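You operate a simulated robot arm through the tools that you are given. There is no shell and no other tool. Be economical: measure what you need, move in short steps, check, and stop when the job is done.

You run a simulated robot arm. Do the job below in one go: nothing can be reset, and whatever is moved stays where it is left.

JOB
Space the red-handled wire basket's two parts apart, wash them clean and pump the long bath clear.
Fine: move the round flange, at least 2 cm clear of the square flange, or they stay dirty; top the bath up to its yellow line before the wash, nothing over the overflow; the basket starts on the grate, goes into the long bath with both parts and is left there; one wash with the yellow run button; then the orange pump switch on, and off once the water is clear; the large wire basket stays in the long bath and its parts end washed too; leave the other buttons, knobs, switches, levers, baskets and parts alone.
Where things are to end (x, y in the base frame): red-handled wire basket within 0.05 m of [0.71, 0.72].

The check looks at the end state, three seconds after you hand in, the way a careful person would. Anything else that was tipped, shoved, dropped, spilled or broken makes it a failure.

ROBOT AND FRAMES
A 6-joint arm with a two-finger gripper, on a carriage that runs on a rail from [-2.336, 0.006] to [0.004, 0] (x, y) and turns from -2.548 to 3.246 rad about z. Base frame: it is fixed where the carriage stands at the start and does not move with it; the origin is on the floor, on the carriage's upright axis, x ahead of it, y to its left, z up; the surface under the hand at the start is at about z = 0.847. Readings come in m, rad, newtons and seconds.
Its first joint turns from -2.897 to 2.897 rad. Places, roughly: black block (8x5x3 cm) [-0.3, 0.5, 0.3]; black lever [1.6, 0.5, 0.3]; black run button [1.5, 0.6, 0.8]; blue fill button [-0.2, 0.5, 0.9]; blue knob [-0.7, 0.8, 1]; blue switch [-0.7, 0.6, 1]; brass bracket (7x5x4 cm) [-0.7, 0.5, 0.5]; brass lid (6x6x2 cm) [-0.6, 0.7, 0.9]; brass ring [2, 0, 0.25]; flat wire basket [1.75, 0.75, 0.5]; green run button [-0.3, 0.5, 0.9]; grey block [1.25, 0.75, 0.75]; grey bracket [1.75, 0.25, 0.25]; grey lid [1.25, 0.75, 0.75]; grey lid (7x7x3 cm) [-0.1, 0.7, 0.7]; grey round flange [1, 0.75, 0.75]. Payload 5 kg.
Tool frame: the origin (TCP) lies between the finger pads and is the grasp point; the fingertips stand 0.03 m ahead of it; z points along the fingers, y is the line along which they close. Largest opening 0.176 m; the body of the gripper starts 0.153 m behind the TCP.
Orientation is told as [roll, pitch, yaw] about the base's x, y, z axes, in that order, counted from this pose: with the fingers straight down and closing along the base's y, the tool's x points along the base's -x, its y along +y and its z along -z.

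CONTROLS
- The arm moves only by the tool jog_arm. Its arguments are lists of equal length, an entry for each row: "offset": the shift along the tool's x, y, z in m, a list of three; "turn": the turn, a rotation vector about the tool's x, y, z in rad, a list of three; "fingers": the finger opening in m, from 0 to 0.176. In form: {"offset": [[dx, dy, dz], ...], "turn": [[wx, wy, wz], ...], "fingers": [fingers, ...]}. A call has 1 to 8 rows; each row shifts and turns the commanded pose from where the row before left it, along the tool's axes as they then stand. A row lasts 0.2 s, in which the tool goes at most 0.05 m and 0.15 rad; a call with a longer step from one row to the next is refused whole, and so is a gripper value outside its range. A pose out of reach is approached as far as the arm can. The call stops where the force on the tool passes 70 N (or 10 N more than at its start, if that is more) or the arm is blocked; 0.2 s more then pass. The fingers move at their own pace and stop on an object; they squeeze with about 22 N. The grip force told is the motor's: it shows also when the fingers shut on nothing. Time passes only in rows, and 0.2 s behind the last, so rows that do not move let the fingers close. The reply holds the time, the measured pose of the TCP, the force on the tool along the base axes, the opening and the grip force, in the units named above and with some noise, with the torque about the TCP (base axes, N m) and any sound that the robot's microphone picked up, and new pictures: "pictures" is both (left out), scene, wrist or none.
- Cameras (640 x 400 px; columns grow to the right, rows downward): "scene" is now at [0.0012, 0.273, 1.5695]; the picture's right is [0.94, -0.34, 0.00], its down [-0.29, -0.81, -0.50] and it looks along [0.17, 0.47, -0.86] (base axes); focal length 214 px, centre (320, 200). "wrist" rides on the gripper at [0.067, -0.009, -0.184] in the tool frame; the picture's right is [0.14, 0.99, 0.00], its down [-0.92, 0.13, -0.36] and it looks along [-0.36, 0.05, 0.93] (tool axes); focal length 251 px, centre (320, 200). There is no depth. A picture from a camera that has moved, and an enlarged one, comes with that camera's place and axes in the base frame and with its lens.
- slide_trunk(by): slides the trunk up (or, below 0, down) by that many m; the arm and the scene camera ride with it, the base frame stays. It gives what a move gives, with no picture.
- base_move(legs): drives the robot by 1 to 6 legs, each [ahead, left, turn to the left] in m, m and rad, along the robot's own axes; the way and the turn of a leg run together, so that a leg with both is an arc; at most 1.5 m and 3.142 rad a leg. The arm and the cameras ride along, it lands a little off, and it stops where it bumps. It keeps to its track: a leg is cut to what the track allows. It gives what a move gives, and a new picture of the scene camera.
- head_to(pan, tilt): turns the head with the scene camera to pan (to the left, within 2.094 rad either way) and tilt (down, from -0.506 to 1.204), counted from straight ahead of the robot. It gives what a move gives, and a new picture of the scene camera.
- zoom(camera, box): a new picture of the part [left, top, right, bottom] of that camera's present view, enlarged. No time passes.
- finish_job(): hands the job in; it is judged then, once.

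Work in short steps. Places have to be worked out from the pictures, the camera data and where the tool is seen: move nearer, look again, correct. Check each grasp and each placing, and mend what went wrong. You have 120 turns and 260 pictures in all, those below and enlarged ones among them. Open the gripper and draw the arm clear of the work before you hand the job in, unless the task says otherwise; then end with one line.

The tools are called after "Request:" as name(argument=value, ...) on one line, values as JSON. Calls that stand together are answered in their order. jog_arm: Moves the arm, as the interface text tells. Its arguments: {"type":"object","properties":{"offset":{"type":"array","items":{"type":"array","items":{"type":"number"}}},"turn":{"type":"array","items":{"type":"array","items":{"type":"number"}}},"fingers":{"type":"array","items":{"type":"number"}},"pictures":{"type":"string","enum":["both","scene","wrist","none"]}},"required":["offset","turn","fingers"]} The other tools are called the same way: slide_trunk (by) slides the trunk up or down; base_move (legs) drives the base; head_to (pan, tilt) turns the head that bears the scene camera; zoom (camera, box) takes an enlarged picture of a part of a camera's view; finish_job () hands the job in.

At the start:

```text
clock: 0.0
eef_pos: [0.5205, 0.5913, 1.1957]
ee_rot: [0.0, 0.0, 0.0]
contact_force: [-0.3, 0.1, 0.0]
moment: [0.01, 0.01, -0.01]
width: 0.1759
grip_force: 0.0
trunk travel left (down, up): [-0.15, 0.2]
robot x, y, heading: [0.0002, -0.0036, -0.002]
head pan, tilt: [1.227, 1.042]
```

scene: 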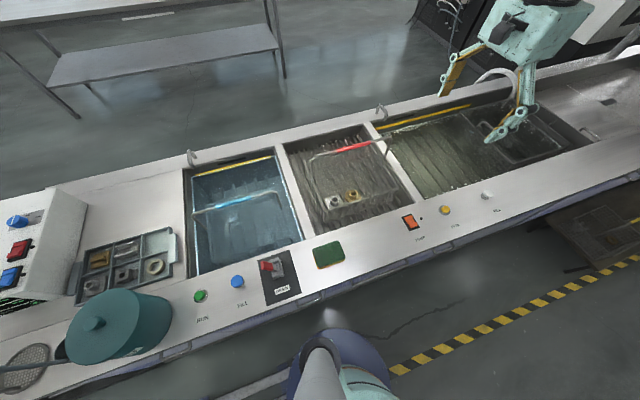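
wrist: 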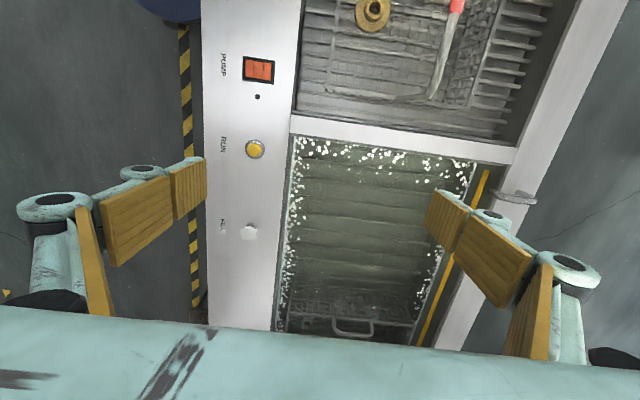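

I'll enlarge the grate and long bath to see the basket, the flanges and the controls.

Request:
zoom(camera="scene", box=[270, 110, 430, 250])

Request:
zoom(camera="scene", box=[370, 80, 610, 230])

Request:
zoom(camera="wrist", box=[200, 0, 560, 340])

```text
2.86 times, centred on (350, 180) of scene
camera zoom: at [0.0012, 0.273, 1.5695], right [0.94, -0.34, 0.0], down [-0.29, -0.81, -0.5], along [0.17, 0.47, -0.86], focal length 613 px, centre (234, 257)
```

zoom: 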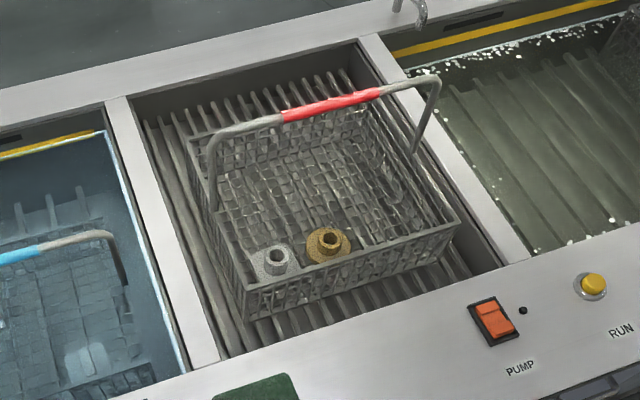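

```text
2.67 times, centred on (490, 155) of scene
camera zoom: at [0.0012, 0.273, 1.5695], right [0.94, -0.34, 0.0], down [-0.29, -0.81, -0.5], along [0.17, 0.47, -0.86], focal length 572 px, centre (-133, 320)
```

zoom: 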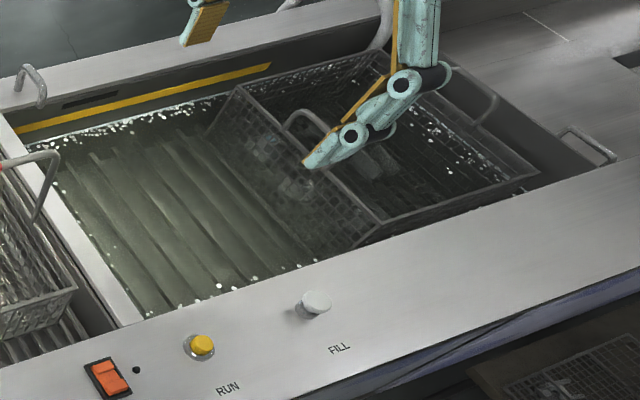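

```text
1.18 times, centred on (380, 170) of wrist
camera zoom: at [0.4524, 0.5819, 1.3788], right [-0.14, 0.99, 0.0], down [0.92, 0.13, 0.36], along [0.36, 0.05, -0.93], focal length 296 px, centre (249, 235)
```

zoom: 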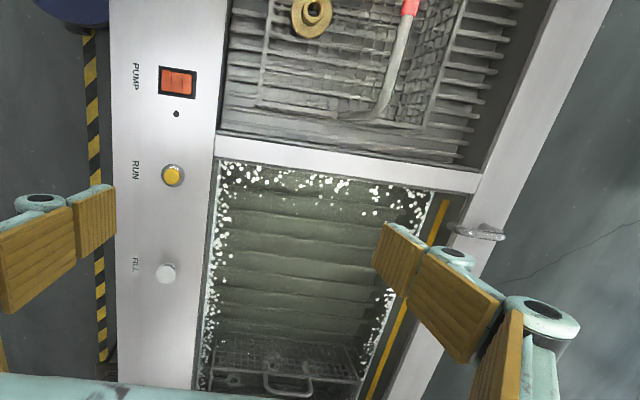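

The grate basket lies around (0.32, 0.78), with a grey and a brass flange near its front wall. I'll move the hand over it and turn it a quarter so its camera looks along +y.

Request:
jog_arm(offset=[[0.042, 0.01, 0], [0.042, 0.01, 0], [0.042, 0.01, 0], [0.042, 0.01, 0], [0.042, 0.01, 0], [0, 0, 0], [0, 0, 0], [0, 0, 0]], turn=[[0, 0, 0], [0, 0, 0], [0, 0, 0], [0, 0, 0], [0, 0, 0], [0, 0, -0.145], [0, 0, -0.145], [0, 0, -0.145]], fingers=[0.176, 0.176, 0.176, 0.176, 0.176, 0.176, 0.176, 0.176], pictures="none")

Request:
jog_arm(offset=[[0, 0, 0], [0, 0, 0], [0, 0, 0], [0, 0, 0], [0, 0, 0], [0, 0, 0], [0, 0, 0], [0, 0, 0]], turn=[[0, 0, -0.142], [0, 0, -0.142], [0, 0, -0.142], [0, 0, -0.142], [0, 0, -0.142], [0, 0, -0.142], [0, 0, -0.142], [0, 0, -0.142]], fingers=[0.176, 0.176, 0.176, 0.176, 0.176, 0.176, 0.176, 0.176], pictures="both")

```text
clock: 1.2
eef_pos: [0.43, 0.5754, 1.1538]
ee_rot: [-0.056, 0.026, -0.182]
contact_force: [0.7, -0.6, -0.4]
moment: [0.06, 0.2, -0.06]
width: 0.1759
grip_force: 0.0
trunk travel left (down, up): [-0.15, 0.2]
robot x, y, heading: [-0.0015, -0.0002, 0.0]
head pan, tilt: [1.227, 1.042]
stopped in row 5: the arm was blocked; the commanded pose is now the measured one
```

```text
clock: 3.0
eef_pos: [0.4289, 0.5762, 1.1526]
ee_rot: [0.0, 0.061, 0.958]
contact_force: [-0.1, 0.4, -0.4]
moment: [-0.02, 0.02, 0.01]
width: 0.1761
grip_force: 0.0
trunk travel left (down, up): [-0.15, 0.2]
robot x, y, heading: [0.0027, 0.0014, 0.0]
head pan, tilt: [1.227, 1.042]
camera scene: at [-0.0041, 0.2719, 1.5669], right [0.96, -0.27, 0.0], down [-0.24, -0.85, -0.47], along [0.13, 0.45, -0.88], focal length 214 px, centre (320, 200)
camera wrist: at [0.4031, 0.5253, 1.34], right [-0.89, 0.46, 0.01], down [0.44, 0.85, 0.31], along [0.13, 0.27, -0.95], focal length 251 px, centre (320, 200)
```

scene: 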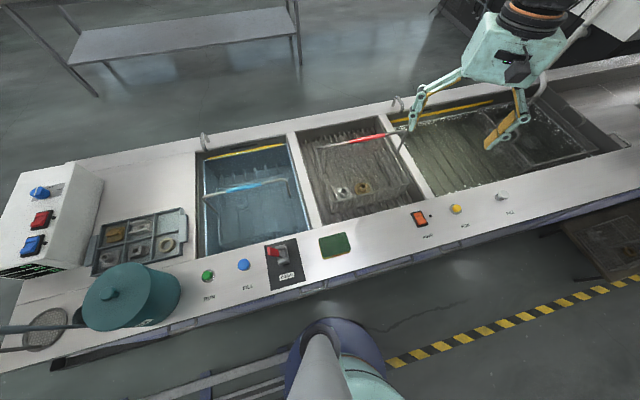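
wrist: 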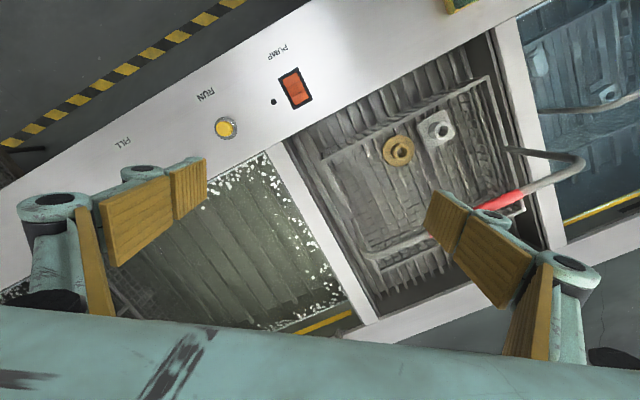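

The brass flange is the round one and the grey flange is square. I'll finish the quarter turn, correct the small tilt, and see whether the arm still blocks.

Request:
jog_arm(offset=[[0, 0, 0], [0, 0, 0], [0, 0, 0], [0, 0, 0], [0, 0, 0], [0, 0.03, 0], [-0.03, 0, 0], [-0.03, 0.0, 0]], turn=[[0, 0, -0.125], [0, 0, -0.125], [0, 0, -0.125], [0, 0, -0.125], [0, 0, -0.11], [0.06, 0, 0], [0, 0, 0], [0, 0, 0]], fingers=[0.176, 0.176, 0.176, 0.176, 0.176, 0.176, 0.176, 0.176], pictures="none")

```text
clock: 4.8
eef_pos: [0.4075, 0.6316, 1.1411]
ee_rot: [-0.022, 0.061, 1.551]
contact_force: [-1.8, -1.0, 0.2]
moment: [0.04, -0.31, -0.01]
width: 0.1759
grip_force: 0.0
trunk travel left (down, up): [-0.15, 0.2]
robot x, y, heading: [-0.002, 0.0005, -0.002]
head pan, tilt: [1.227, 1.042]
```

The turn is done, so now I step toward above the brass flange at about (0.31, 0.70).

Request:
jog_arm(offset=[[-0.01, 0.03, 0], [-0.02, 0.03, 0], [-0.02, 0.03, 0], [-0.01, 0.0, 0.0], [0, 0, 0]], turn=[[0, 0, 0], [0, 0, 0], [0, 0, 0], [0, 0, 0], [0, 0, 0]], fingers=[0.1, 0.1, 0.1, 0.1, 0.1], pictures="both")

```text
clock: 6.2
eef_pos: [0.3189, 0.6905, 1.1084]
ee_rot: [-0.009, 0.095, 1.553]
contact_force: [-0.1, -0.2, 0.5]
moment: [0.01, -0.03, 0.02]
width: 0.0998
grip_force: 0.2
trunk travel left (down, up): [-0.15, 0.2]
robot x, y, heading: [-0.0013, 0.0004, 0.001]
head pan, tilt: [1.227, 1.042]
stopped in row 5: the arm was blocked; the commanded pose is now the measured one
camera scene: at [-0.0528, 0.2713, 1.5716], right [0.89, 0.46, 0.0], down [0.39, -0.75, -0.53], along [-0.24, 0.47, -0.85], focal length 214 px, centre (320, 200)
camera wrist: at [0.3243, 0.6406, 1.2966], right [-0.99, -0.12, 0.0], down [-0.11, 0.96, 0.27], along [-0.04, 0.27, -0.96], focal length 251 px, centre (320, 200)
```

scene: 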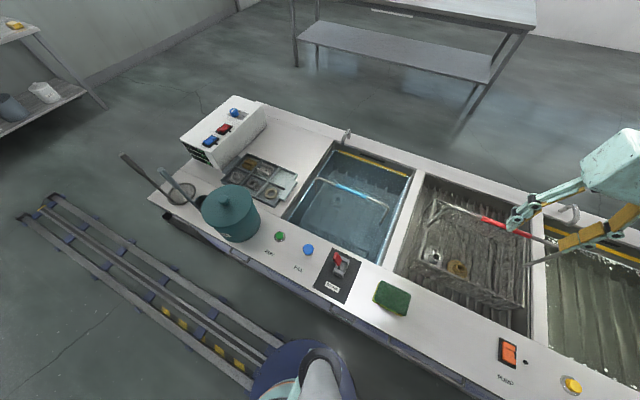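
wrist: 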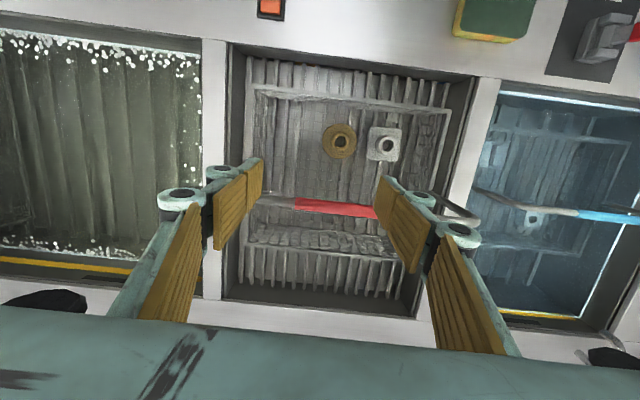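

The scene camera's heading has shifted while its commanded pan hasn't, so the arm is pushing against the head. I'll turn the head further left, out of its way.

Request:
head_to(pan=2.09, tilt=0.9)

Request:
zoom(camera="wrist", box=[230, 40, 490, 320])

```text
clock: 7.4
eef_pos: [0.3152, 0.6917, 1.1108]
ee_rot: [-0.008, 0.091, 1.557]
contact_force: [0.4, 0.4, 1.0]
moment: [0.02, -0.03, 0.02]
width: 0.1
grip_force: 0.0
trunk travel left (down, up): [-0.15, 0.2]
robot x, y, heading: [0.0019, -0.002, 0.001]
head pan, tilt: [2.089, 0.901]
camera scene: at [-0.0581, 0.276, 1.5795], right [0.87, 0.49, 0.0], down [0.38, -0.69, -0.62], along [-0.3, 0.54, -0.78], focal length 214 px, centre (320, 200)
```

scene: 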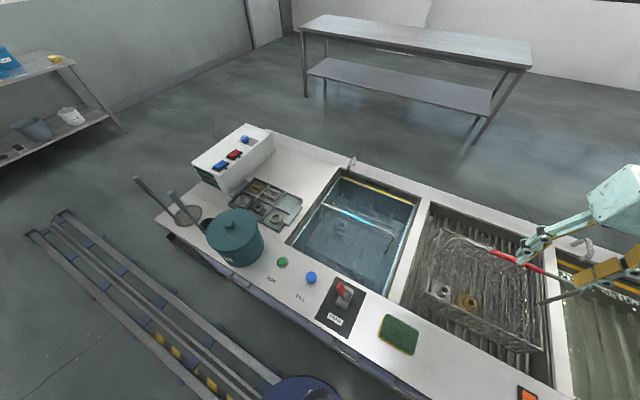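

```text
1.43 times, centred on (360, 180) of wrist
camera zoom: at [0.3202, 0.6419, 1.3], right [-0.99, -0.12, 0.0], down [-0.12, 0.95, 0.27], along [-0.04, 0.27, -0.96], focal length 359 px, centre (263, 229)
```

zoom: 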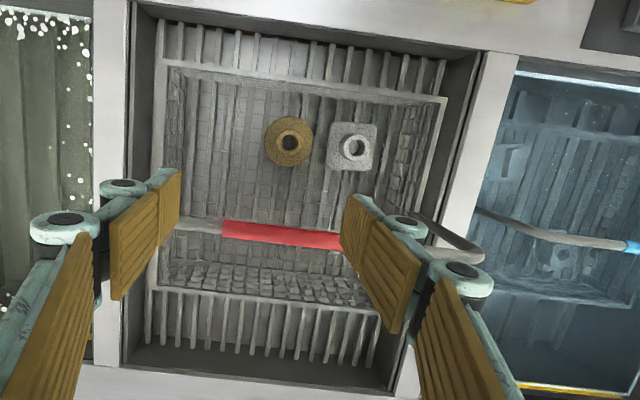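

Triangulation puts the brass flange at (0.28, 0.655), top at z≈0.82, and the handle at y≈0.73, z≈1.0. I'll level the hand, move over the flange and lower partway.

Request:
jog_arm(offset=[[0, 0, 0], [0.037, 0.0, 0], [0, 0.035, 0], [0, 0, 0.04], [0, 0, 0.04], [0, 0, 0.04], [0, 0, 0]], turn=[[0.09, 0, 0], [0, 0, 0], [0, 0, 0], [0, 0, 0], [0, 0, 0], [0, 0, 0], [0, 0, 0]], fingers=[0.07, 0.07, 0.07, 0.07, 0.07, 0.07, 0.07], pictures="both")

```text
clock: 9.0
eef_pos: [0.2873, 0.6445, 0.99]
ee_rot: [-0.101, 0.095, 1.555]
contact_force: [-0.5, 1.3, -1.2]
moment: [-0.29, -0.05, -0.03]
width: 0.07
grip_force: 0.2
trunk travel left (down, up): [-0.15, 0.2]
robot x, y, heading: [-0.0009, 0.0006, 0.0]
head pan, tilt: [2.089, 0.901]
camera scene: at [-0.0586, 0.2773, 1.5793], right [0.87, 0.5, 0.0], down [0.39, -0.68, -0.62], along [-0.31, 0.54, -0.78], focal length 214 px, centre (320, 200)
camera wrist: at [0.2776, 0.5952, 1.1791], right [-0.99, -0.13, -0.09], down [-0.15, 0.95, 0.26], along [0.05, 0.27, -0.96], focal length 251 px, centre (320, 200)
```

scene: 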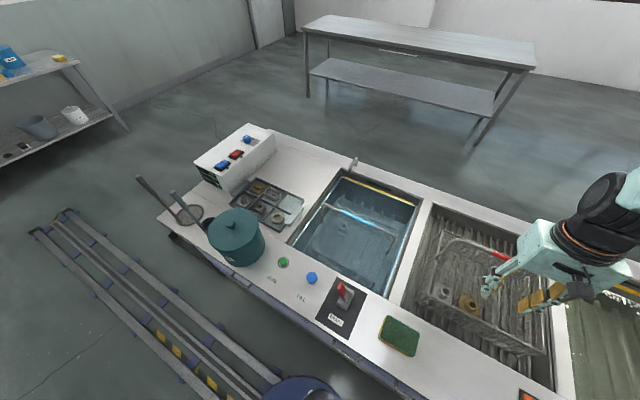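
wrist: 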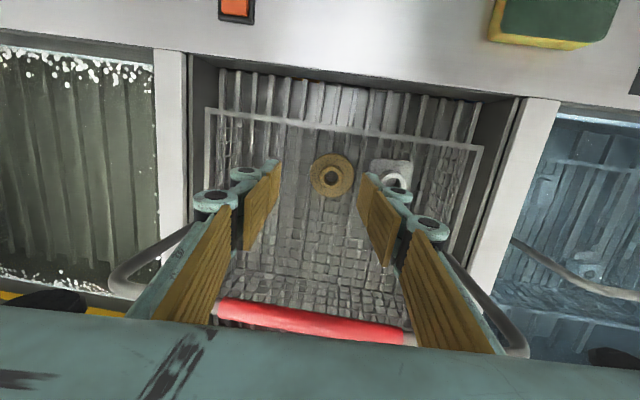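

My levelling turn went about the wrong axis given the yaw, so I'll undo it and cancel the real tilt. Then centre on (0.285, 0.659) and lower to TCP z≈0.90.

Request:
jog_arm(offset=[[0, 0, 0], [0, 0, 0], [-0.0145, 0.002, 0], [0, 0, 0.03], [0, 0, 0.03], [0, 0, 0.03], [0, 0, 0]], turn=[[-0.1, 0, 0], [0, -0.095, 0], [0, 0, 0], [0, 0, 0], [0, 0, 0], [0, 0, 0], [0, 0, 0]], fingers=[0.07, 0.07, 0.07, 0.07, 0.07, 0.07, 0.07], pictures="wrist")

```text
clock: 10.6
eef_pos: [0.291, 0.6595, 0.8995]
ee_rot: [0.001, 0.0, 1.554]
contact_force: [1.0, 0.1, -1.0]
moment: [-0.06, 0.03, 0.04]
width: 0.0699
grip_force: 0.2
trunk travel left (down, up): [-0.15, 0.2]
robot x, y, heading: [0.0009, -0.0007, 0.001]
head pan, tilt: [2.089, 0.901]
camera wrist: at [0.2986, 0.5922, 1.0828], right [-0.99, -0.12, 0.0], down [-0.11, 0.93, 0.36], along [-0.04, 0.36, -0.93], focal length 251 px, centre (320, 200)
```

wrist: 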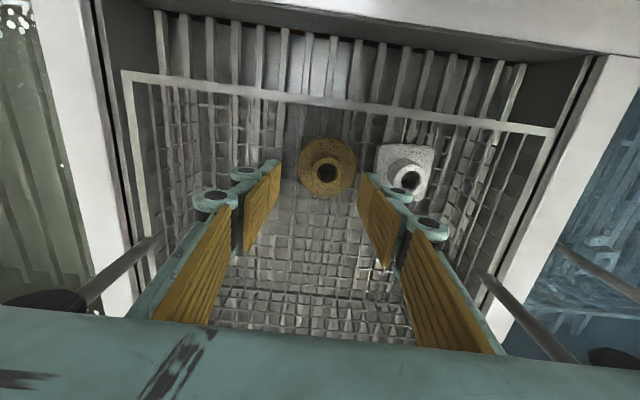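

The hub's top is near (0.2845, 0.66, 0.83). I'll shift 6 mm in −x, lower so the tips are just beside the hub, and look.

Request:
jog_arm(offset=[[0, 0.006, 0.015], [0, 0, 0.02], [0, 0, 0.0]], turn=[[0, 0, 0], [0, 0, 0], [0, 0, 0]], fingers=[0.065, 0.065, 0.065], pictures="none")

Request:
zoom(camera="wrist", box=[200, 100, 460, 280])

```text
clock: 11.2
eef_pos: [0.2868, 0.6666, 0.8821]
ee_rot: [-0.008, -0.022, 1.556]
contact_force: [0.2, 2.2, 42.2]
moment: [1.84, 0.38, -0.03]
width: 0.0647
grip_force: 0.0
trunk travel left (down, up): [-0.15, 0.2]
robot x, y, heading: [0.0014, 0.001, 0.0]
head pan, tilt: [2.089, 0.901]
stopped in row 2: the force on the tool passed its limit at 102 N (the readings are from after the stop); the commanded pose is now the measured one
```

```text
2.22 times, centred on (330, 190) of wrist
camera zoom: at [0.2933, 0.5945, 1.0631], right [-0.99, -0.12, -0.01], down [-0.12, 0.92, 0.38], along [-0.04, 0.38, -0.92], focal length 559 px, centre (298, 222)
```

zoom: 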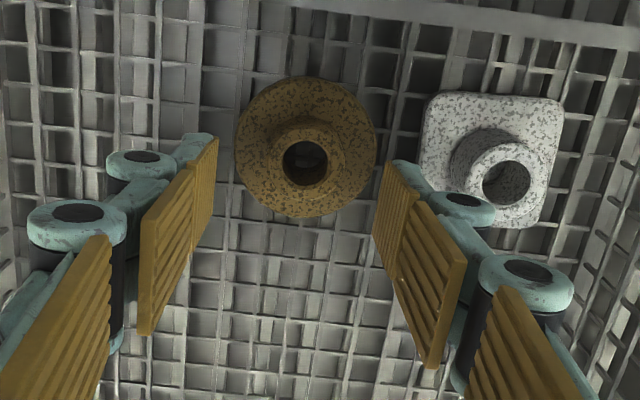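

At z≈0.882 something pushed up about 4 cm to the +y side of the tool, probably the handle under the gripper body. I'll back up and look.

Request:
jog_arm(offset=[[0, 0, -0.03], [0.007, 0, 0], [0, 0, 0]], turn=[[0, 0.02, 0], [0, 0, 0], [0, 0, 0]], fingers=[0.065, 0.065, 0.065], pictures="wrist")

Request:
zoom(camera="scene", box=[400, 170, 640, 350])

```text
clock: 12.0
eef_pos: [0.2862, 0.6566, 0.9084]
ee_rot: [-0.005, 0.006, 1.554]
contact_force: [-0.9, 0.0, -0.4]
moment: [0.03, 0.02, 0.02]
width: 0.065
grip_force: 0.0
trunk travel left (down, up): [-0.15, 0.2]
robot x, y, heading: [-0.0019, -0.0011, -0.001]
head pan, tilt: [2.089, 0.901]
camera wrist: at [0.2937, 0.5899, 1.0912], right [-0.99, -0.12, 0.0], down [-0.11, 0.93, 0.36], along [-0.04, 0.35, -0.93], focal length 251 px, centre (320, 200)
```

wrist: 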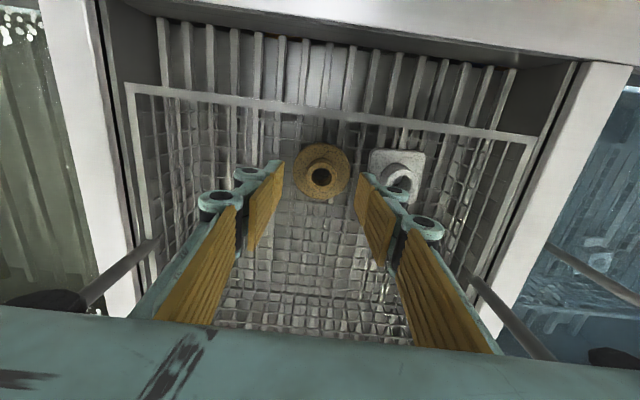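

```text
2.22 times, centred on (520, 260) of scene
camera zoom: at [-0.0587, 0.2754, 1.5795], right [0.87, 0.5, 0.0], down [0.39, -0.68, -0.62], along [-0.31, 0.54, -0.78], focal length 477 px, centre (-124, 67)
```

zoom: 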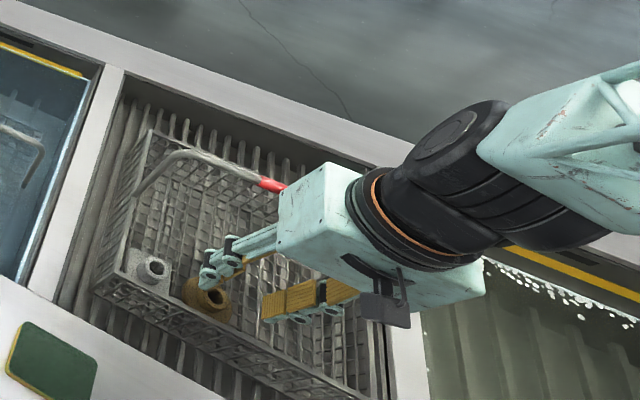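

The gripper body sits over the handle bar. I'll lean the hand back about 0.36 rad so its body tilts toward the robot, then lower again.

Request:
jog_arm(offset=[[0, 0, 0], [0, 0, 0], [0, 0, 0], [0.0, 0, 0.0], [0.0106, 0.002, 0.028], [0.007, 0, 0.0187], [0, 0, 0]], turn=[[0, -0.12, 0], [0, -0.12, 0], [0, -0.12, 0], [0, 0, 0], [0, 0, 0], [0, 0, 0], [0, 0, 0]], fingers=[0.065, 0.065, 0.065, 0.065, 0.065, 0.065, 0.065], pictures="wrist")

Request:
zoom(camera="scene", box=[400, 170, 640, 350])

```text
clock: 13.6
eef_pos: [0.2761, 0.6492, 0.8582]
ee_rot: [0.017, -0.274, 1.554]
contact_force: [0.8, 1.6, 0.2]
moment: [-0.06, 0.01, 0.01]
width: 0.0647
grip_force: 0.0
out of reach, approached as far as the arm can: row 3
trunk travel left (down, up): [-0.15, 0.2]
robot x, y, heading: [0.0009, -0.0019, -0.006]
head pan, tilt: [2.089, 0.901]
camera wrist: at [0.2869, 0.5353, 1.0156], right [-0.99, -0.12, -0.02], down [-0.11, 0.79, 0.6], along [-0.06, 0.6, -0.8], focal length 251 px, centre (320, 200)
```

wrist: 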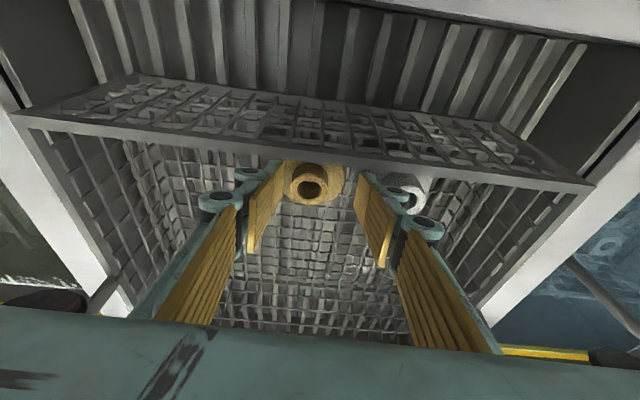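

```text
2.22 times, centred on (520, 260) of scene
camera zoom: at [-0.0586, 0.2761, 1.5795], right [0.87, 0.5, 0.0], down [0.39, -0.68, -0.62], along [-0.31, 0.54, -0.78], focal length 477 px, centre (-124, 67)
```

zoom: 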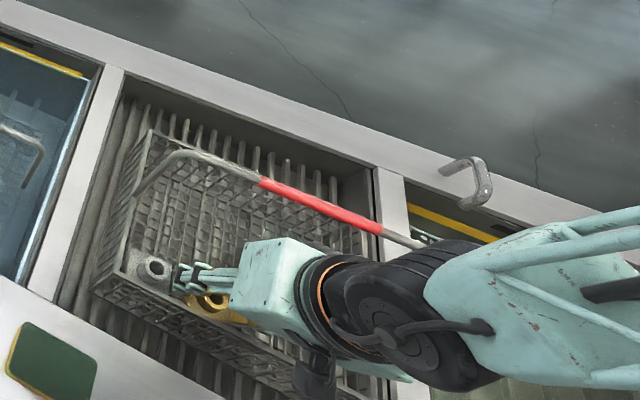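

The body now clears the handle, and the hub is at about (0.286, 0.661). I'll shift +9 mm x and +11 mm y, and lower 18 mm.

Request:
jog_arm(offset=[[-0.0106, -0.009, 0.003], [0.0049, 0, 0.0173], [0, 0, 0]], turn=[[0, 0, 0], [0, 0, 0], [0, 0, 0]], fingers=[0.065, 0.065, 0.065], pictures="wrist")

Request:
zoom(camera="wrist", box=[220, 130, 430, 270])

```text
clock: 14.4
eef_pos: [0.2845, 0.6609, 0.8404]
ee_rot: [0.016, -0.273, 1.554]
contact_force: [-0.1, 0.2, -1.0]
moment: [-0.01, -0.01, 0.03]
width: 0.0657
grip_force: 1.2
trunk travel left (down, up): [-0.15, 0.2]
robot x, y, heading: [0.0051, -0.0024, -0.004]
head pan, tilt: [2.089, 0.901]
camera wrist: at [0.2953, 0.5462, 0.9979], right [-0.99, -0.12, -0.02], down [-0.11, 0.79, 0.6], along [-0.06, 0.6, -0.8], focal length 251 px, centre (320, 200)
```

wrist: 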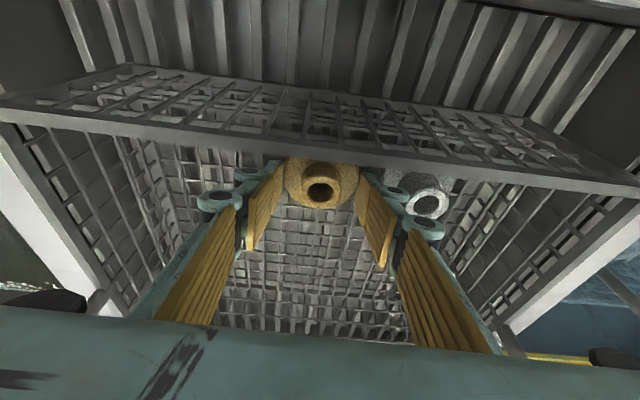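

```text
2.86 times, centred on (325, 200) of wrist
camera zoom: at [0.2953, 0.5462, 0.9979], right [-0.99, -0.12, -0.02], down [-0.11, 0.79, 0.6], along [-0.06, 0.6, -0.8], focal length 718 px, centre (306, 200)
```

zoom: 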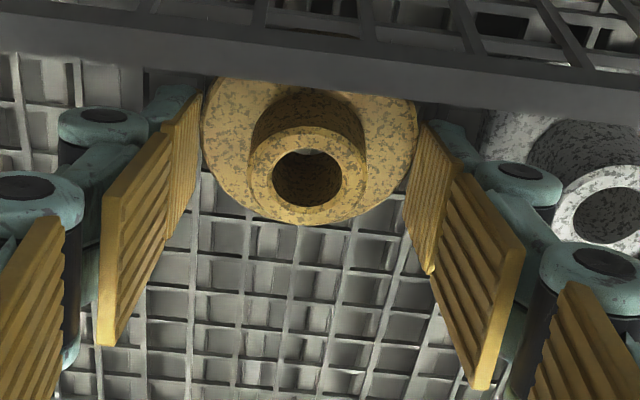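

The flange sits between the fingers, so I'll close and see what width they stop on.

Request:
jog_arm(offset=[[0, 0, 0], [0, 0, 0], [0, 0, 0], [0, 0, 0]], turn=[[0, 0, 0], [0, 0, 0], [0, 0, 0], [0, 0, 0]], fingers=[0.05, 0.03, 0.015, 0.01], pictures="none")

Request:
zoom(camera="wrist", box=[220, 130, 430, 270])

```text
clock: 15.4
eef_pos: [0.2853, 0.6605, 0.8397]
ee_rot: [0.017, -0.273, 1.555]
contact_force: [-0.9, -0.1, 0.3]
moment: [-0.03, 0.0, 0.03]
width: 0.0649
grip_force: 22.4
trunk travel left (down, up): [-0.15, 0.2]
robot x, y, heading: [0.0004, 0.0, 0.003]
head pan, tilt: [2.089, 0.901]
```

```text
2.86 times, centred on (325, 200) of wrist
camera zoom: at [0.2954, 0.5461, 0.998], right [-0.99, -0.12, -0.02], down [-0.11, 0.79, 0.6], along [-0.06, 0.6, -0.8], focal length 718 px, centre (306, 200)
```

zoom: 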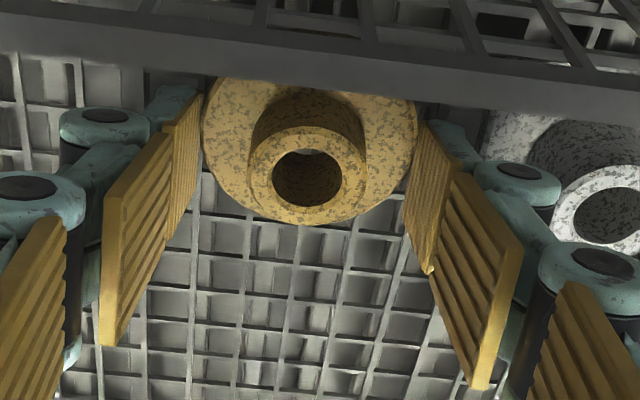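

The disc is held firmly at 65 mm. I'll lift it 2 cm, carry it +5.5 cm in x, set it down and look before letting go.

Request:
jog_arm(offset=[[-0.0054, 0, -0.0193], [0, -0.028, 0], [0, -0.027, 0], [0, 0, 0], [0.0054, 0, 0.0188], [0, 0, 0]], turn=[[0, 0, 0], [0, 0, 0], [0, 0, 0], [0, 0, 0], [0, 0, 0], [0, 0, 0]], fingers=[0.01, 0.01, 0.01, 0.01, 0.01, 0.01], pictures="wrist")

```text
clock: 16.8
eef_pos: [0.3389, 0.6624, 0.8396]
ee_rot: [0.017, -0.275, 1.555]
contact_force: [0.2, -2.8, 3.9]
moment: [-0.1, -0.31, -0.11]
width: 0.0652
grip_force: 21.7
trunk travel left (down, up): [-0.15, 0.2]
robot x, y, heading: [0.0016, 0.0008, -0.001]
head pan, tilt: [2.089, 0.901]
camera wrist: at [0.3484, 0.5468, 0.997], right [-0.99, -0.12, -0.02], down [-0.11, 0.79, 0.6], along [-0.06, 0.6, -0.8], focal length 251 px, centre (320, 200)
```

wrist: 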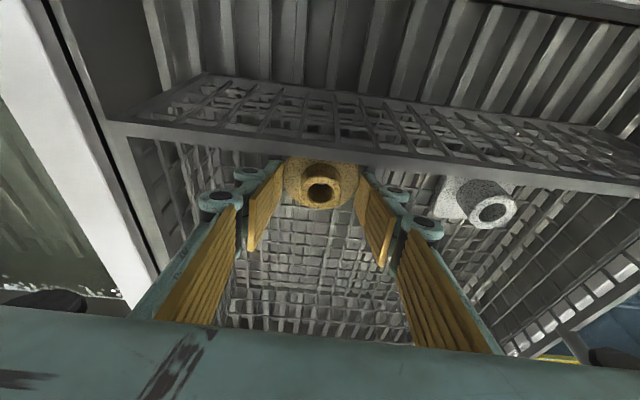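

The flange rests on the basket floor well away from the grey one. I'll open a little and rise straight up, staying tilted until clear of the handle.

Request:
jog_arm(offset=[[0, 0, 0], [0, 0, 0], [-0.0108, 0, -0.0386], [-0.0108, 0, -0.0386], [-0.0108, 0, -0.0386], [-0.0108, 0, -0.0386], [-0.0108, 0, -0.0386], [0, 0, 0]], turn=[[0, 0, 0], [0, 0, 0], [0, 0, 0], [0, 0, 0], [0, 0, 0], [0, 0, 0], [0, 0, 0], [0, 0, 0]], fingers=[0.075, 0.08, 0.08, 0.08, 0.08, 0.08, 0.08, 0.08], pictures="both")

```text
clock: 18.6
eef_pos: [0.3416, 0.6589, 1.0421]
ee_rot: [0.018, -0.277, 1.555]
contact_force: [-0.3, -1.2, 1.5]
moment: [0.12, -0.04, -0.01]
width: 0.08
grip_force: 0.2
trunk travel left (down, up): [-0.15, 0.2]
robot x, y, heading: [-0.0005, -0.0011, 0.003]
head pan, tilt: [2.089, 0.901]
camera scene: at [-0.0592, 0.2744, 1.5798], right [0.87, 0.5, 0.0], down [0.39, -0.68, -0.62], along [-0.31, 0.54, -0.78], focal length 214 px, centre (320, 200)
camera wrist: at [0.352, 0.5444, 1.199], right [-0.99, -0.12, -0.02], down [-0.11, 0.79, 0.6], along [-0.06, 0.6, -0.8], focal length 251 px, centre (320, 200)
```

scene: 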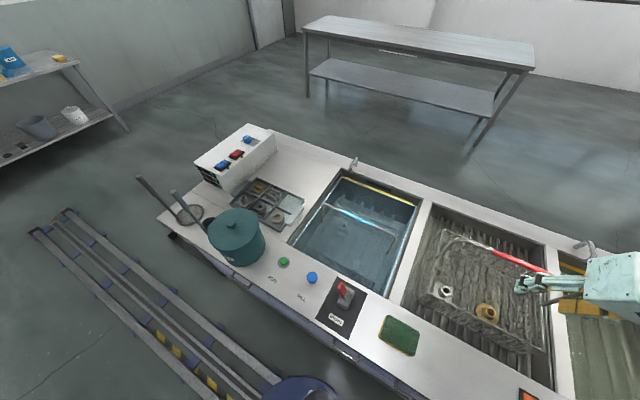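
wrist: 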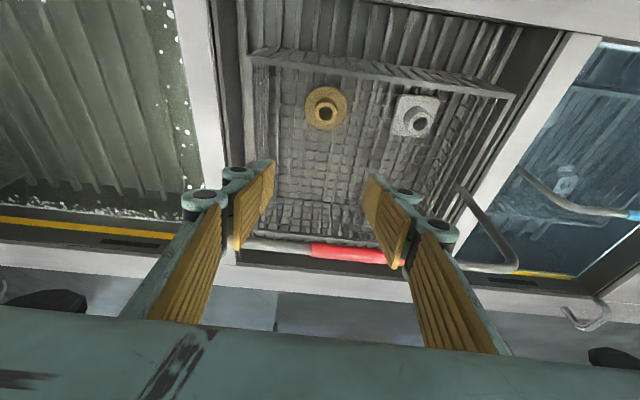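

The flanges are now well spaced. I'll raise, level the hand and start turning back to yaw 0 to take the handle.

Request:
jog_arm(offset=[[-0.0108, 0, -0.0386], [-0.0108, 0, -0.0386], [-0.0108, 0, -0.0386], [0, 0, 0], [0, 0, 0], [0, 0, 0], [0, 0, 0], [0, 0, 0]], turn=[[0, 0.0925, 0], [0, 0.0925, 0], [0, 0.0925, 0], [0, 0, 0.14], [0, 0, 0.14], [0, 0, 0.14], [0, 0, 0.14], [0, 0, 0.14]], fingers=[0.12, 0.12, 0.12, 0.12, 0.12, 0.12, 0.12, 0.12], pictures="none")

Request:
jog_arm(offset=[[0, 0, 0], [0, 0, 0], [0, 0, 0], [0, 0, 0], [0, 0, 0], [0, 0, 0], [0, 0, 0]], turn=[[0, 0, 0.14], [0, 0, 0.14], [0, 0, 0.14], [0, 0, 0.14], [0, 0, 0.14], [0, 0, 0.14], [0, 0, 0]], fingers=[0.12, 0.12, 0.12, 0.12, 0.12, 0.12, 0.12], pictures="both")

```text
clock: 20.4
eef_pos: [0.3463, 0.6711, 1.1564]
ee_rot: [0.011, 0.016, 0.857]
contact_force: [-0.5, 0.2, -0.3]
moment: [0.0, 0.0, -0.01]
width: 0.1202
grip_force: 0.0
trunk travel left (down, up): [-0.15, 0.2]
robot x, y, heading: [-0.0004, 0.0051, 0.006]
head pan, tilt: [2.089, 0.901]
```

```text
clock: 22.0
eef_pos: [0.3462, 0.6733, 1.1571]
ee_rot: [-0.005, 0.018, 0.021]
contact_force: [0.0, 0.5, -0.3]
moment: [0.02, 0.01, -0.01]
width: 0.1202
grip_force: 0.0
trunk travel left (down, up): [-0.15, 0.2]
robot x, y, heading: [-0.0018, 0.0016, -0.003]
head pan, tilt: [2.089, 0.901]
camera scene: at [-0.0604, 0.2712, 1.5758], right [0.84, 0.54, 0.0], down [0.44, -0.69, -0.58], along [-0.31, 0.49, -0.81], focal length 214 px, centre (320, 200)
camera wrist: at [0.2824, 0.6628, 1.3414], right [-0.16, 0.99, 0.0], down [0.93, 0.15, 0.35], along [0.34, 0.05, -0.94], focal length 251 px, centre (320, 200)
```

scene: 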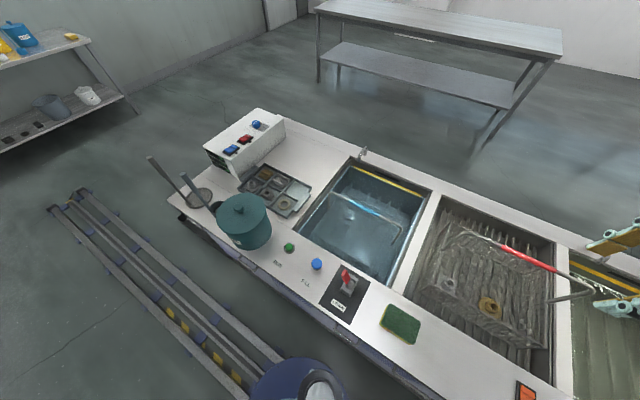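
wrist: 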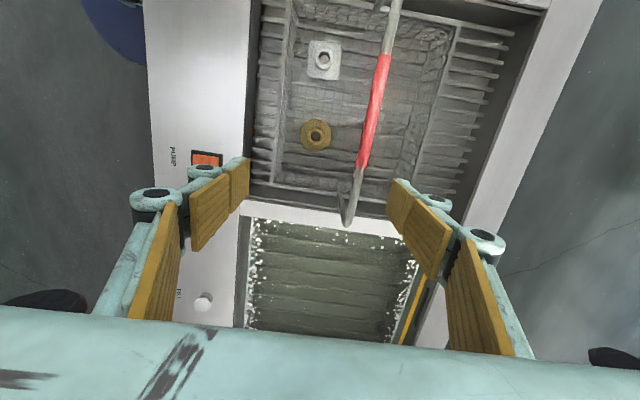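

The handle bar's centre works out to about (0.275, 0.725, 1.03). I'll move above it with the fingers straddling it and stop just above to check.

Request:
jog_arm(offset=[[0.035, 0.026, 0], [0.035, 0.026, 0], [0, 0, 0.04], [0, 0, 0]], turn=[[0, 0, 0], [0, 0, -0.02], [0, 0, 0], [0, 0, 0]], fingers=[0.09, 0.09, 0.09, 0.09], pictures="wrist")

```text
clock: 23.0
eef_pos: [0.2889, 0.7161, 1.1146]
ee_rot: [-0.004, 0.017, 0.017]
contact_force: [0.5, 0.5, 0.1]
moment: [-0.1, -0.02, -0.01]
width: 0.0899
grip_force: 0.1
trunk travel left (down, up): [-0.15, 0.2]
robot x, y, heading: [-0.0035, 0.0005, -0.0]
head pan, tilt: [2.089, 0.901]
camera wrist: at [0.2247, 0.7053, 1.2997], right [-0.16, 0.99, 0.0], down [0.93, 0.15, 0.35], along [0.34, 0.05, -0.94], focal length 251 px, centre (320, 200)
```

wrist: 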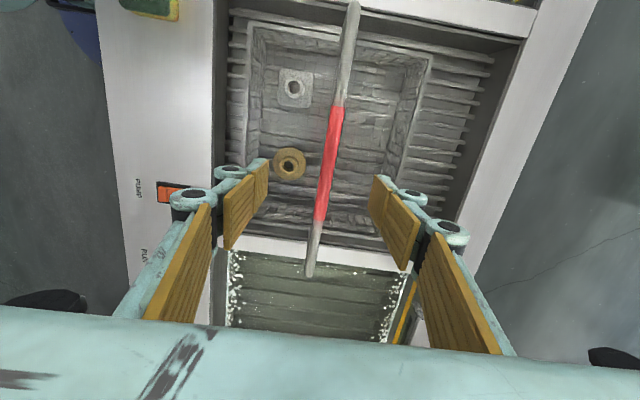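

The bar's centre is at (0.284, 0.722) by this view, slightly left of mid-fingers. I'll correct, lower to z≈1.03 and close.

Request:
jog_arm(offset=[[0.005, 0.0065, 0.03], [0, 0, 0.03], [0, 0, 0.026], [0, 0, 0], [0, 0, 0], [0, 0, 0], [0, 0, 0], [0, 0, 0]], turn=[[0, 0, -0.025], [0, 0, 0], [0, 0, 0], [0, 0, 0], [0, 0, 0], [0, 0, 0], [0, 0, 0], [0, 0, 0]], fingers=[0.09, 0.09, 0.09, 0.09, 0.06, 0.03, 0.005, 0.0], pictures="both")

```text
clock: 24.8
eef_pos: [0.2671, 0.729, 1.0326]
ee_rot: [-0.002, 0.018, 0.067]
contact_force: [-0.3, -0.2, -0.9]
moment: [0.03, -0.08, -0.12]
width: 0.0118
grip_force: 22.3
trunk travel left (down, up): [-0.15, 0.2]
robot x, y, heading: [0.002, 0.0001, 0.003]
head pan, tilt: [2.089, 0.901]
camera scene: at [-0.0588, 0.2758, 1.5795], right [0.87, 0.5, 0.0], down [0.39, -0.68, -0.62], along [-0.31, 0.54, -0.78], focal length 214 px, centre (320, 200)
camera wrist: at [0.2031, 0.7153, 1.2167], right [-0.2, 0.98, 0.0], down [0.92, 0.19, 0.35], along [0.34, 0.07, -0.94], focal length 251 px, centre (320, 200)
```

scene: 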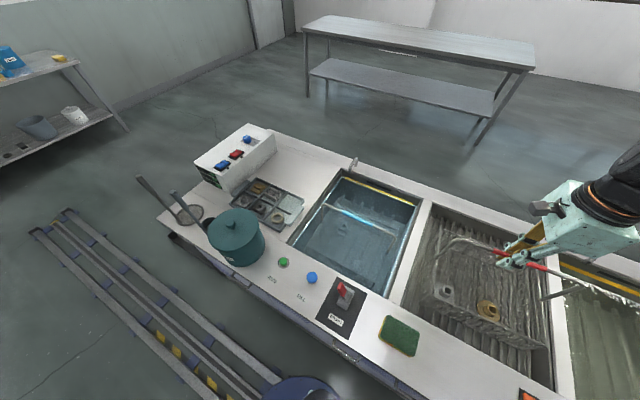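
wrist: 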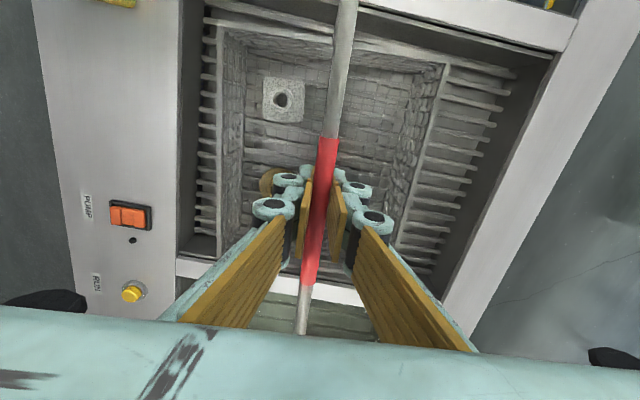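

The bar is held (12 mm). I'll lift slowly 6 cm, and check that the basket hangs level with the parts in place.

Request:
jog_arm(offset=[[0, 0, -0.015], [0, 0, -0.015], [0, 0, -0.015], [0, 0, -0.015], [0, 0, 0]], turn=[[0, 0, 0], [0, 0, 0], [0, 0, 0], [0, 0, 0], [0, 0, 0]], fingers=[0, 0, 0, 0, 0], pictures="both")

Request:
zoom(camera="scene", box=[400, 170, 640, 350])

```text
clock: 26.0
eef_pos: [0.2709, 0.7254, 1.0728]
ee_rot: [-0.024, 0.028, 0.059]
contact_force: [0.1, -0.1, -10.1]
moment: [-0.03, 0.2, 0.02]
width: 0.0118
grip_force: 21.9
trunk travel left (down, up): [-0.15, 0.2]
robot x, y, heading: [0.0013, -0.0008, -0.002]
head pan, tilt: [2.089, 0.901]
camera scene: at [-0.0598, 0.2772, 1.582], right [0.87, 0.5, 0.0], down [0.38, -0.66, -0.65], along [-0.32, 0.56, -0.76], focal length 214 px, centre (320, 200)
camera wrist: at [0.2092, 0.7162, 1.258], right [-0.2, 0.98, -0.02], down [0.92, 0.19, 0.33], along [0.33, 0.05, -0.94], focal length 251 px, centre (320, 200)
```

scene: 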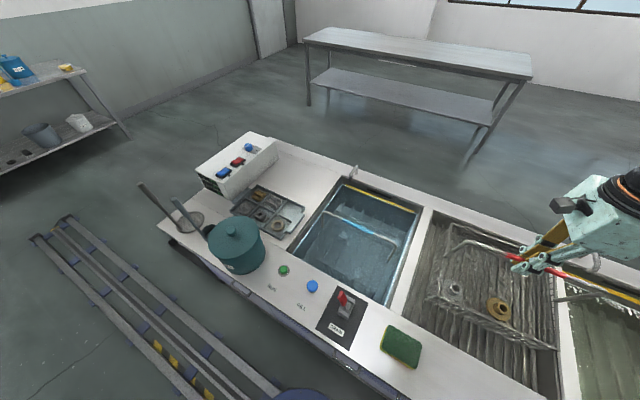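
wrist: 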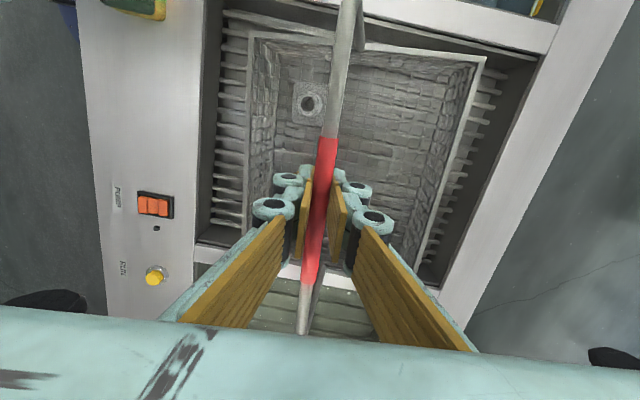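

```text
2.22 times, centred on (520, 260) of scene
camera zoom: at [-0.0598, 0.2772, 1.582], right [0.87, 0.5, 0.0], down [0.38, -0.66, -0.65], along [-0.32, 0.56, -0.76], focal length 477 px, centre (-124, 67)
```

zoom: 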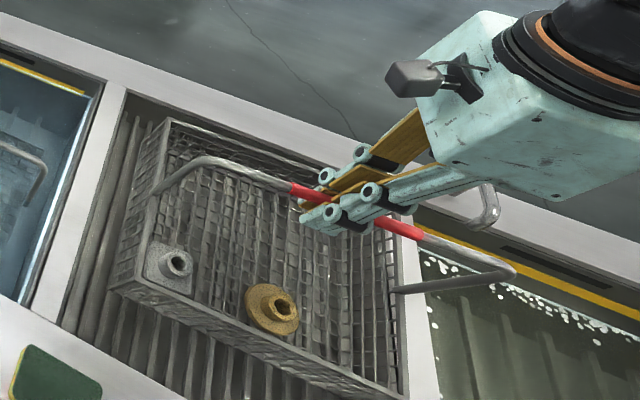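

The basket hangs level with both parts in place, but the arm's elbow rubs the head here. I'll use the trunk to lift instead.

Request:
slide_trunk(by=0.09)

```text
clock: 27.2
eef_pos: [0.2713, 0.725, 1.1638]
ee_rot: [-0.021, 0.027, 0.06]
contact_force: [0.5, 0.3, -10.3]
moment: [-0.06, 0.19, 0.01]
width: 0.0117
grip_force: 21.8
trunk travel left (down, up): [-0.24, 0.11]
robot x, y, heading: [0.0006, -0.002, 0.001]
head pan, tilt: [2.089, 0.901]
```

Lifted to z 1.164, so the basket floor is clear of the deck. Now I carry it toward the long bath in short level rows.

Request:
jog_arm(offset=[[-0.02, -0.002, 0], [-0.035, -0.003, 0], [-0.04, -0.003, 0], [-0.04, -0.003, 0], [-0.04, -0.003, 0], [-0.04, -0.003, 0], [-0.03, -0.003, 0], [-0.015, 0, 0]], turn=[[0, 0, 0], [0, 0, 0], [0, 0, 0], [0, 0, 0], [0, 0, 0], [0, 0, 0], [0, 0, 0], [0, 0, 0]], fingers=[0, 0, 0, 0, 0, 0, 0, 0], pictures="both")

```text
clock: 29.0
eef_pos: [0.5295, 0.7264, 1.1779]
ee_rot: [-0.001, 0.017, 0.067]
contact_force: [-0.3, -0.6, -9.6]
moment: [-0.01, 0.21, -0.02]
width: 0.0121
grip_force: 22.5
trunk travel left (down, up): [-0.24, 0.11]
robot x, y, heading: [0.0006, -0.0003, 0.001]
head pan, tilt: [2.089, 0.901]
camera scene: at [-0.0585, 0.2758, 1.6695], right [0.87, 0.5, 0.0], down [0.39, -0.68, -0.62], along [-0.31, 0.54, -0.78], focal length 214 px, centre (320, 200)
camera wrist: at [0.466, 0.7119, 1.3623], right [-0.2, 0.98, 0.0], down [0.92, 0.19, 0.35], along [0.34, 0.07, -0.94], focal length 251 px, centre (320, 200)
```

scene: 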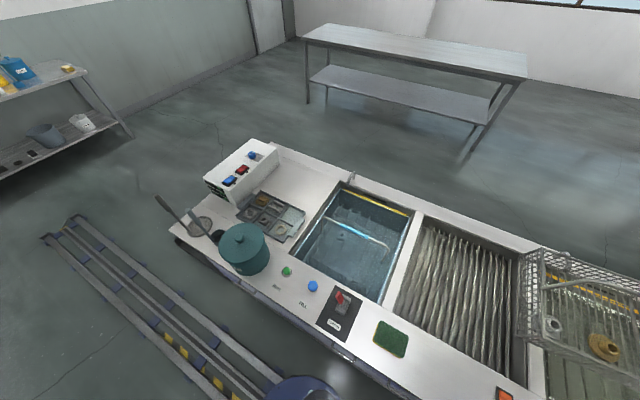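
wrist: 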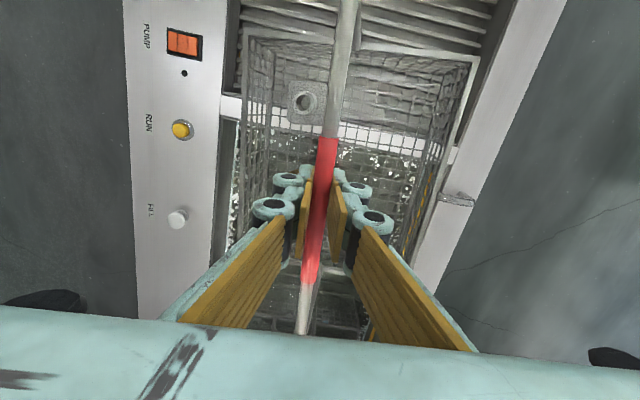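

It travels steadily. I'll continue +x to about (0.70, 0.715), squaring the yaw, and turn the head back to watch.

Request:
jog_arm(offset=[[-0.02, -0.004, 0], [-0.035, -0.005, 0], [-0.04, -0.005, 0], [-0.035, -0.004, 0], [-0.025, -0.002, 0], [-0.015, 0, 0], [0, 0, 0]], turn=[[0, 0, 0.015], [0, 0, 0.015], [0, 0, 0.015], [0, 0, 0.01], [0, 0, 0.01], [0, 0, 0], [0, 0, 0]], fingers=[0, 0, 0, 0, 0, 0, 0], pictures="wrist")

Request:
head_to(pan=1.0, tilt=0.9)

```text
clock: 30.6
eef_pos: [0.6993, 0.7124, 1.1747]
ee_rot: [-0.003, 0.019, 0.002]
contact_force: [0.3, -0.6, -9.3]
moment: [-0.02, 0.23, -0.01]
width: 0.0119
grip_force: 21.6
trunk travel left (down, up): [-0.24, 0.11]
robot x, y, heading: [0.0018, 0.001, 0.005]
head pan, tilt: [2.089, 0.901]
camera wrist: at [0.6352, 0.7016, 1.3587], right [-0.14, 0.99, 0.0], down [0.93, 0.13, 0.35], along [0.34, 0.05, -0.94], focal length 251 px, centre (320, 200)
```

wrist: 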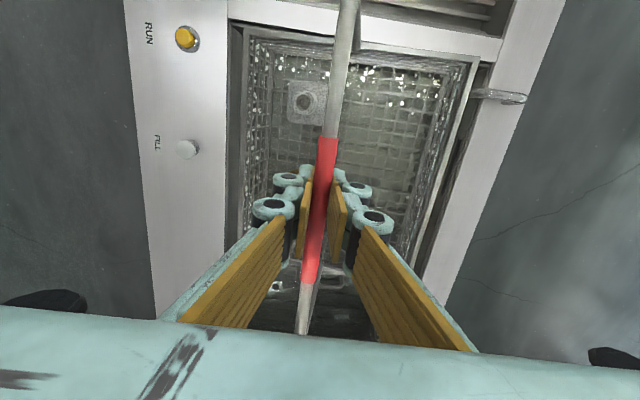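

```text
clock: 31.9
eef_pos: [0.6996, 0.711, 1.1748]
ee_rot: [-0.003, 0.019, 0.002]
contact_force: [0.5, 0.3, -9.4]
moment: [-0.02, 0.17, 0.01]
width: 0.0119
grip_force: 21.8
trunk travel left (down, up): [-0.24, 0.11]
robot x, y, heading: [0.0003, -0.0004, 0.003]
head pan, tilt: [1.0, 0.901]
camera scene: at [0.0198, 0.2739, 1.6695], right [0.84, -0.54, 0.0], down [-0.42, -0.66, -0.62], along [0.34, 0.52, -0.78], focal length 214 px, centre (320, 200)
```

scene: 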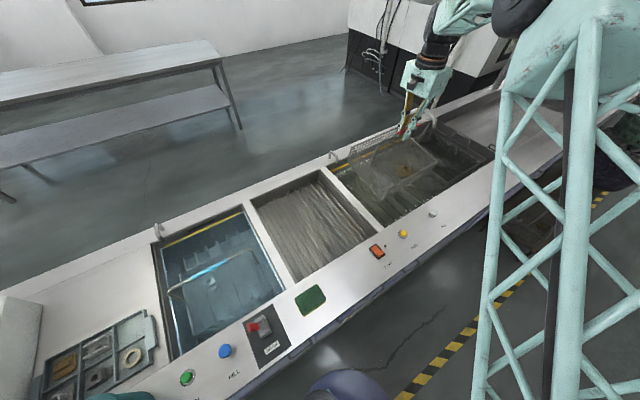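

The basket is over the bath with clearance on all sides (left about 3.5 cm, front about 7 cm). I'll enlarge the scene to verify and lower with the trunk.

Request:
zoom(camera="scene", box=[310, 80, 510, 240])

Request:
slide_trunk(by=-0.12)

Request:
zoom(camera="scene", box=[310, 80, 510, 240])

```text
2.50 times, centred on (410, 160) of scene
camera zoom: at [0.0198, 0.2739, 1.6695], right [0.84, -0.54, 0.0], down [-0.42, -0.66, -0.62], along [0.34, 0.52, -0.78], focal length 536 px, centre (95, 300)
```

zoom: 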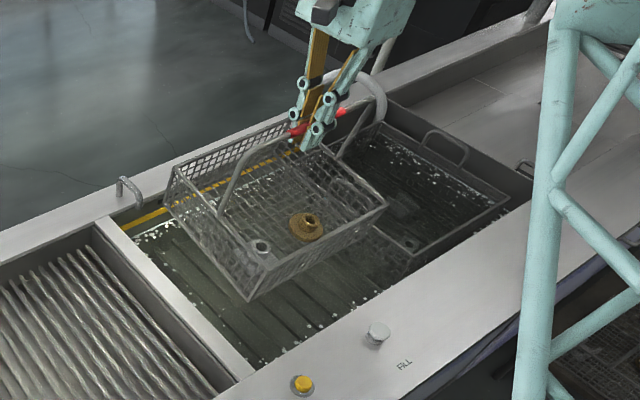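

```text
clock: 33.4
eef_pos: [0.7002, 0.7122, 1.0552]
ee_rot: [-0.003, 0.018, 0.003]
contact_force: [0.5, -0.2, -9.2]
moment: [0.04, 0.19, 0.05]
width: 0.0119
grip_force: 22.0
trunk travel left (down, up): [-0.12, 0.23]
robot x, y, heading: [-0.0018, 0.0011, -0.002]
head pan, tilt: [1.0, 0.901]
```

```text
2.50 times, centred on (410, 160) of scene
camera zoom: at [0.0196, 0.2737, 1.5497], right [0.84, -0.54, 0.0], down [-0.42, -0.66, -0.62], along [0.34, 0.52, -0.78], focal length 536 px, centre (95, 300)
```

zoom: 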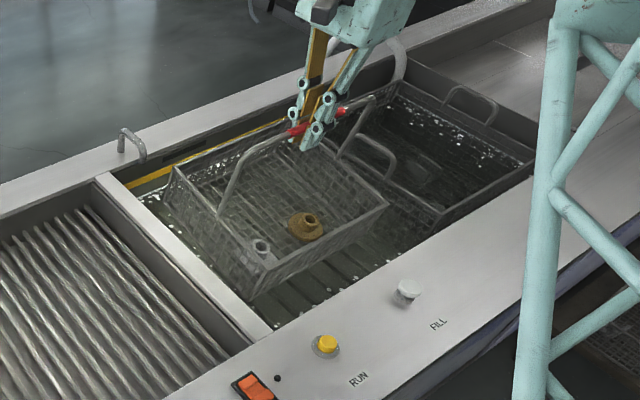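

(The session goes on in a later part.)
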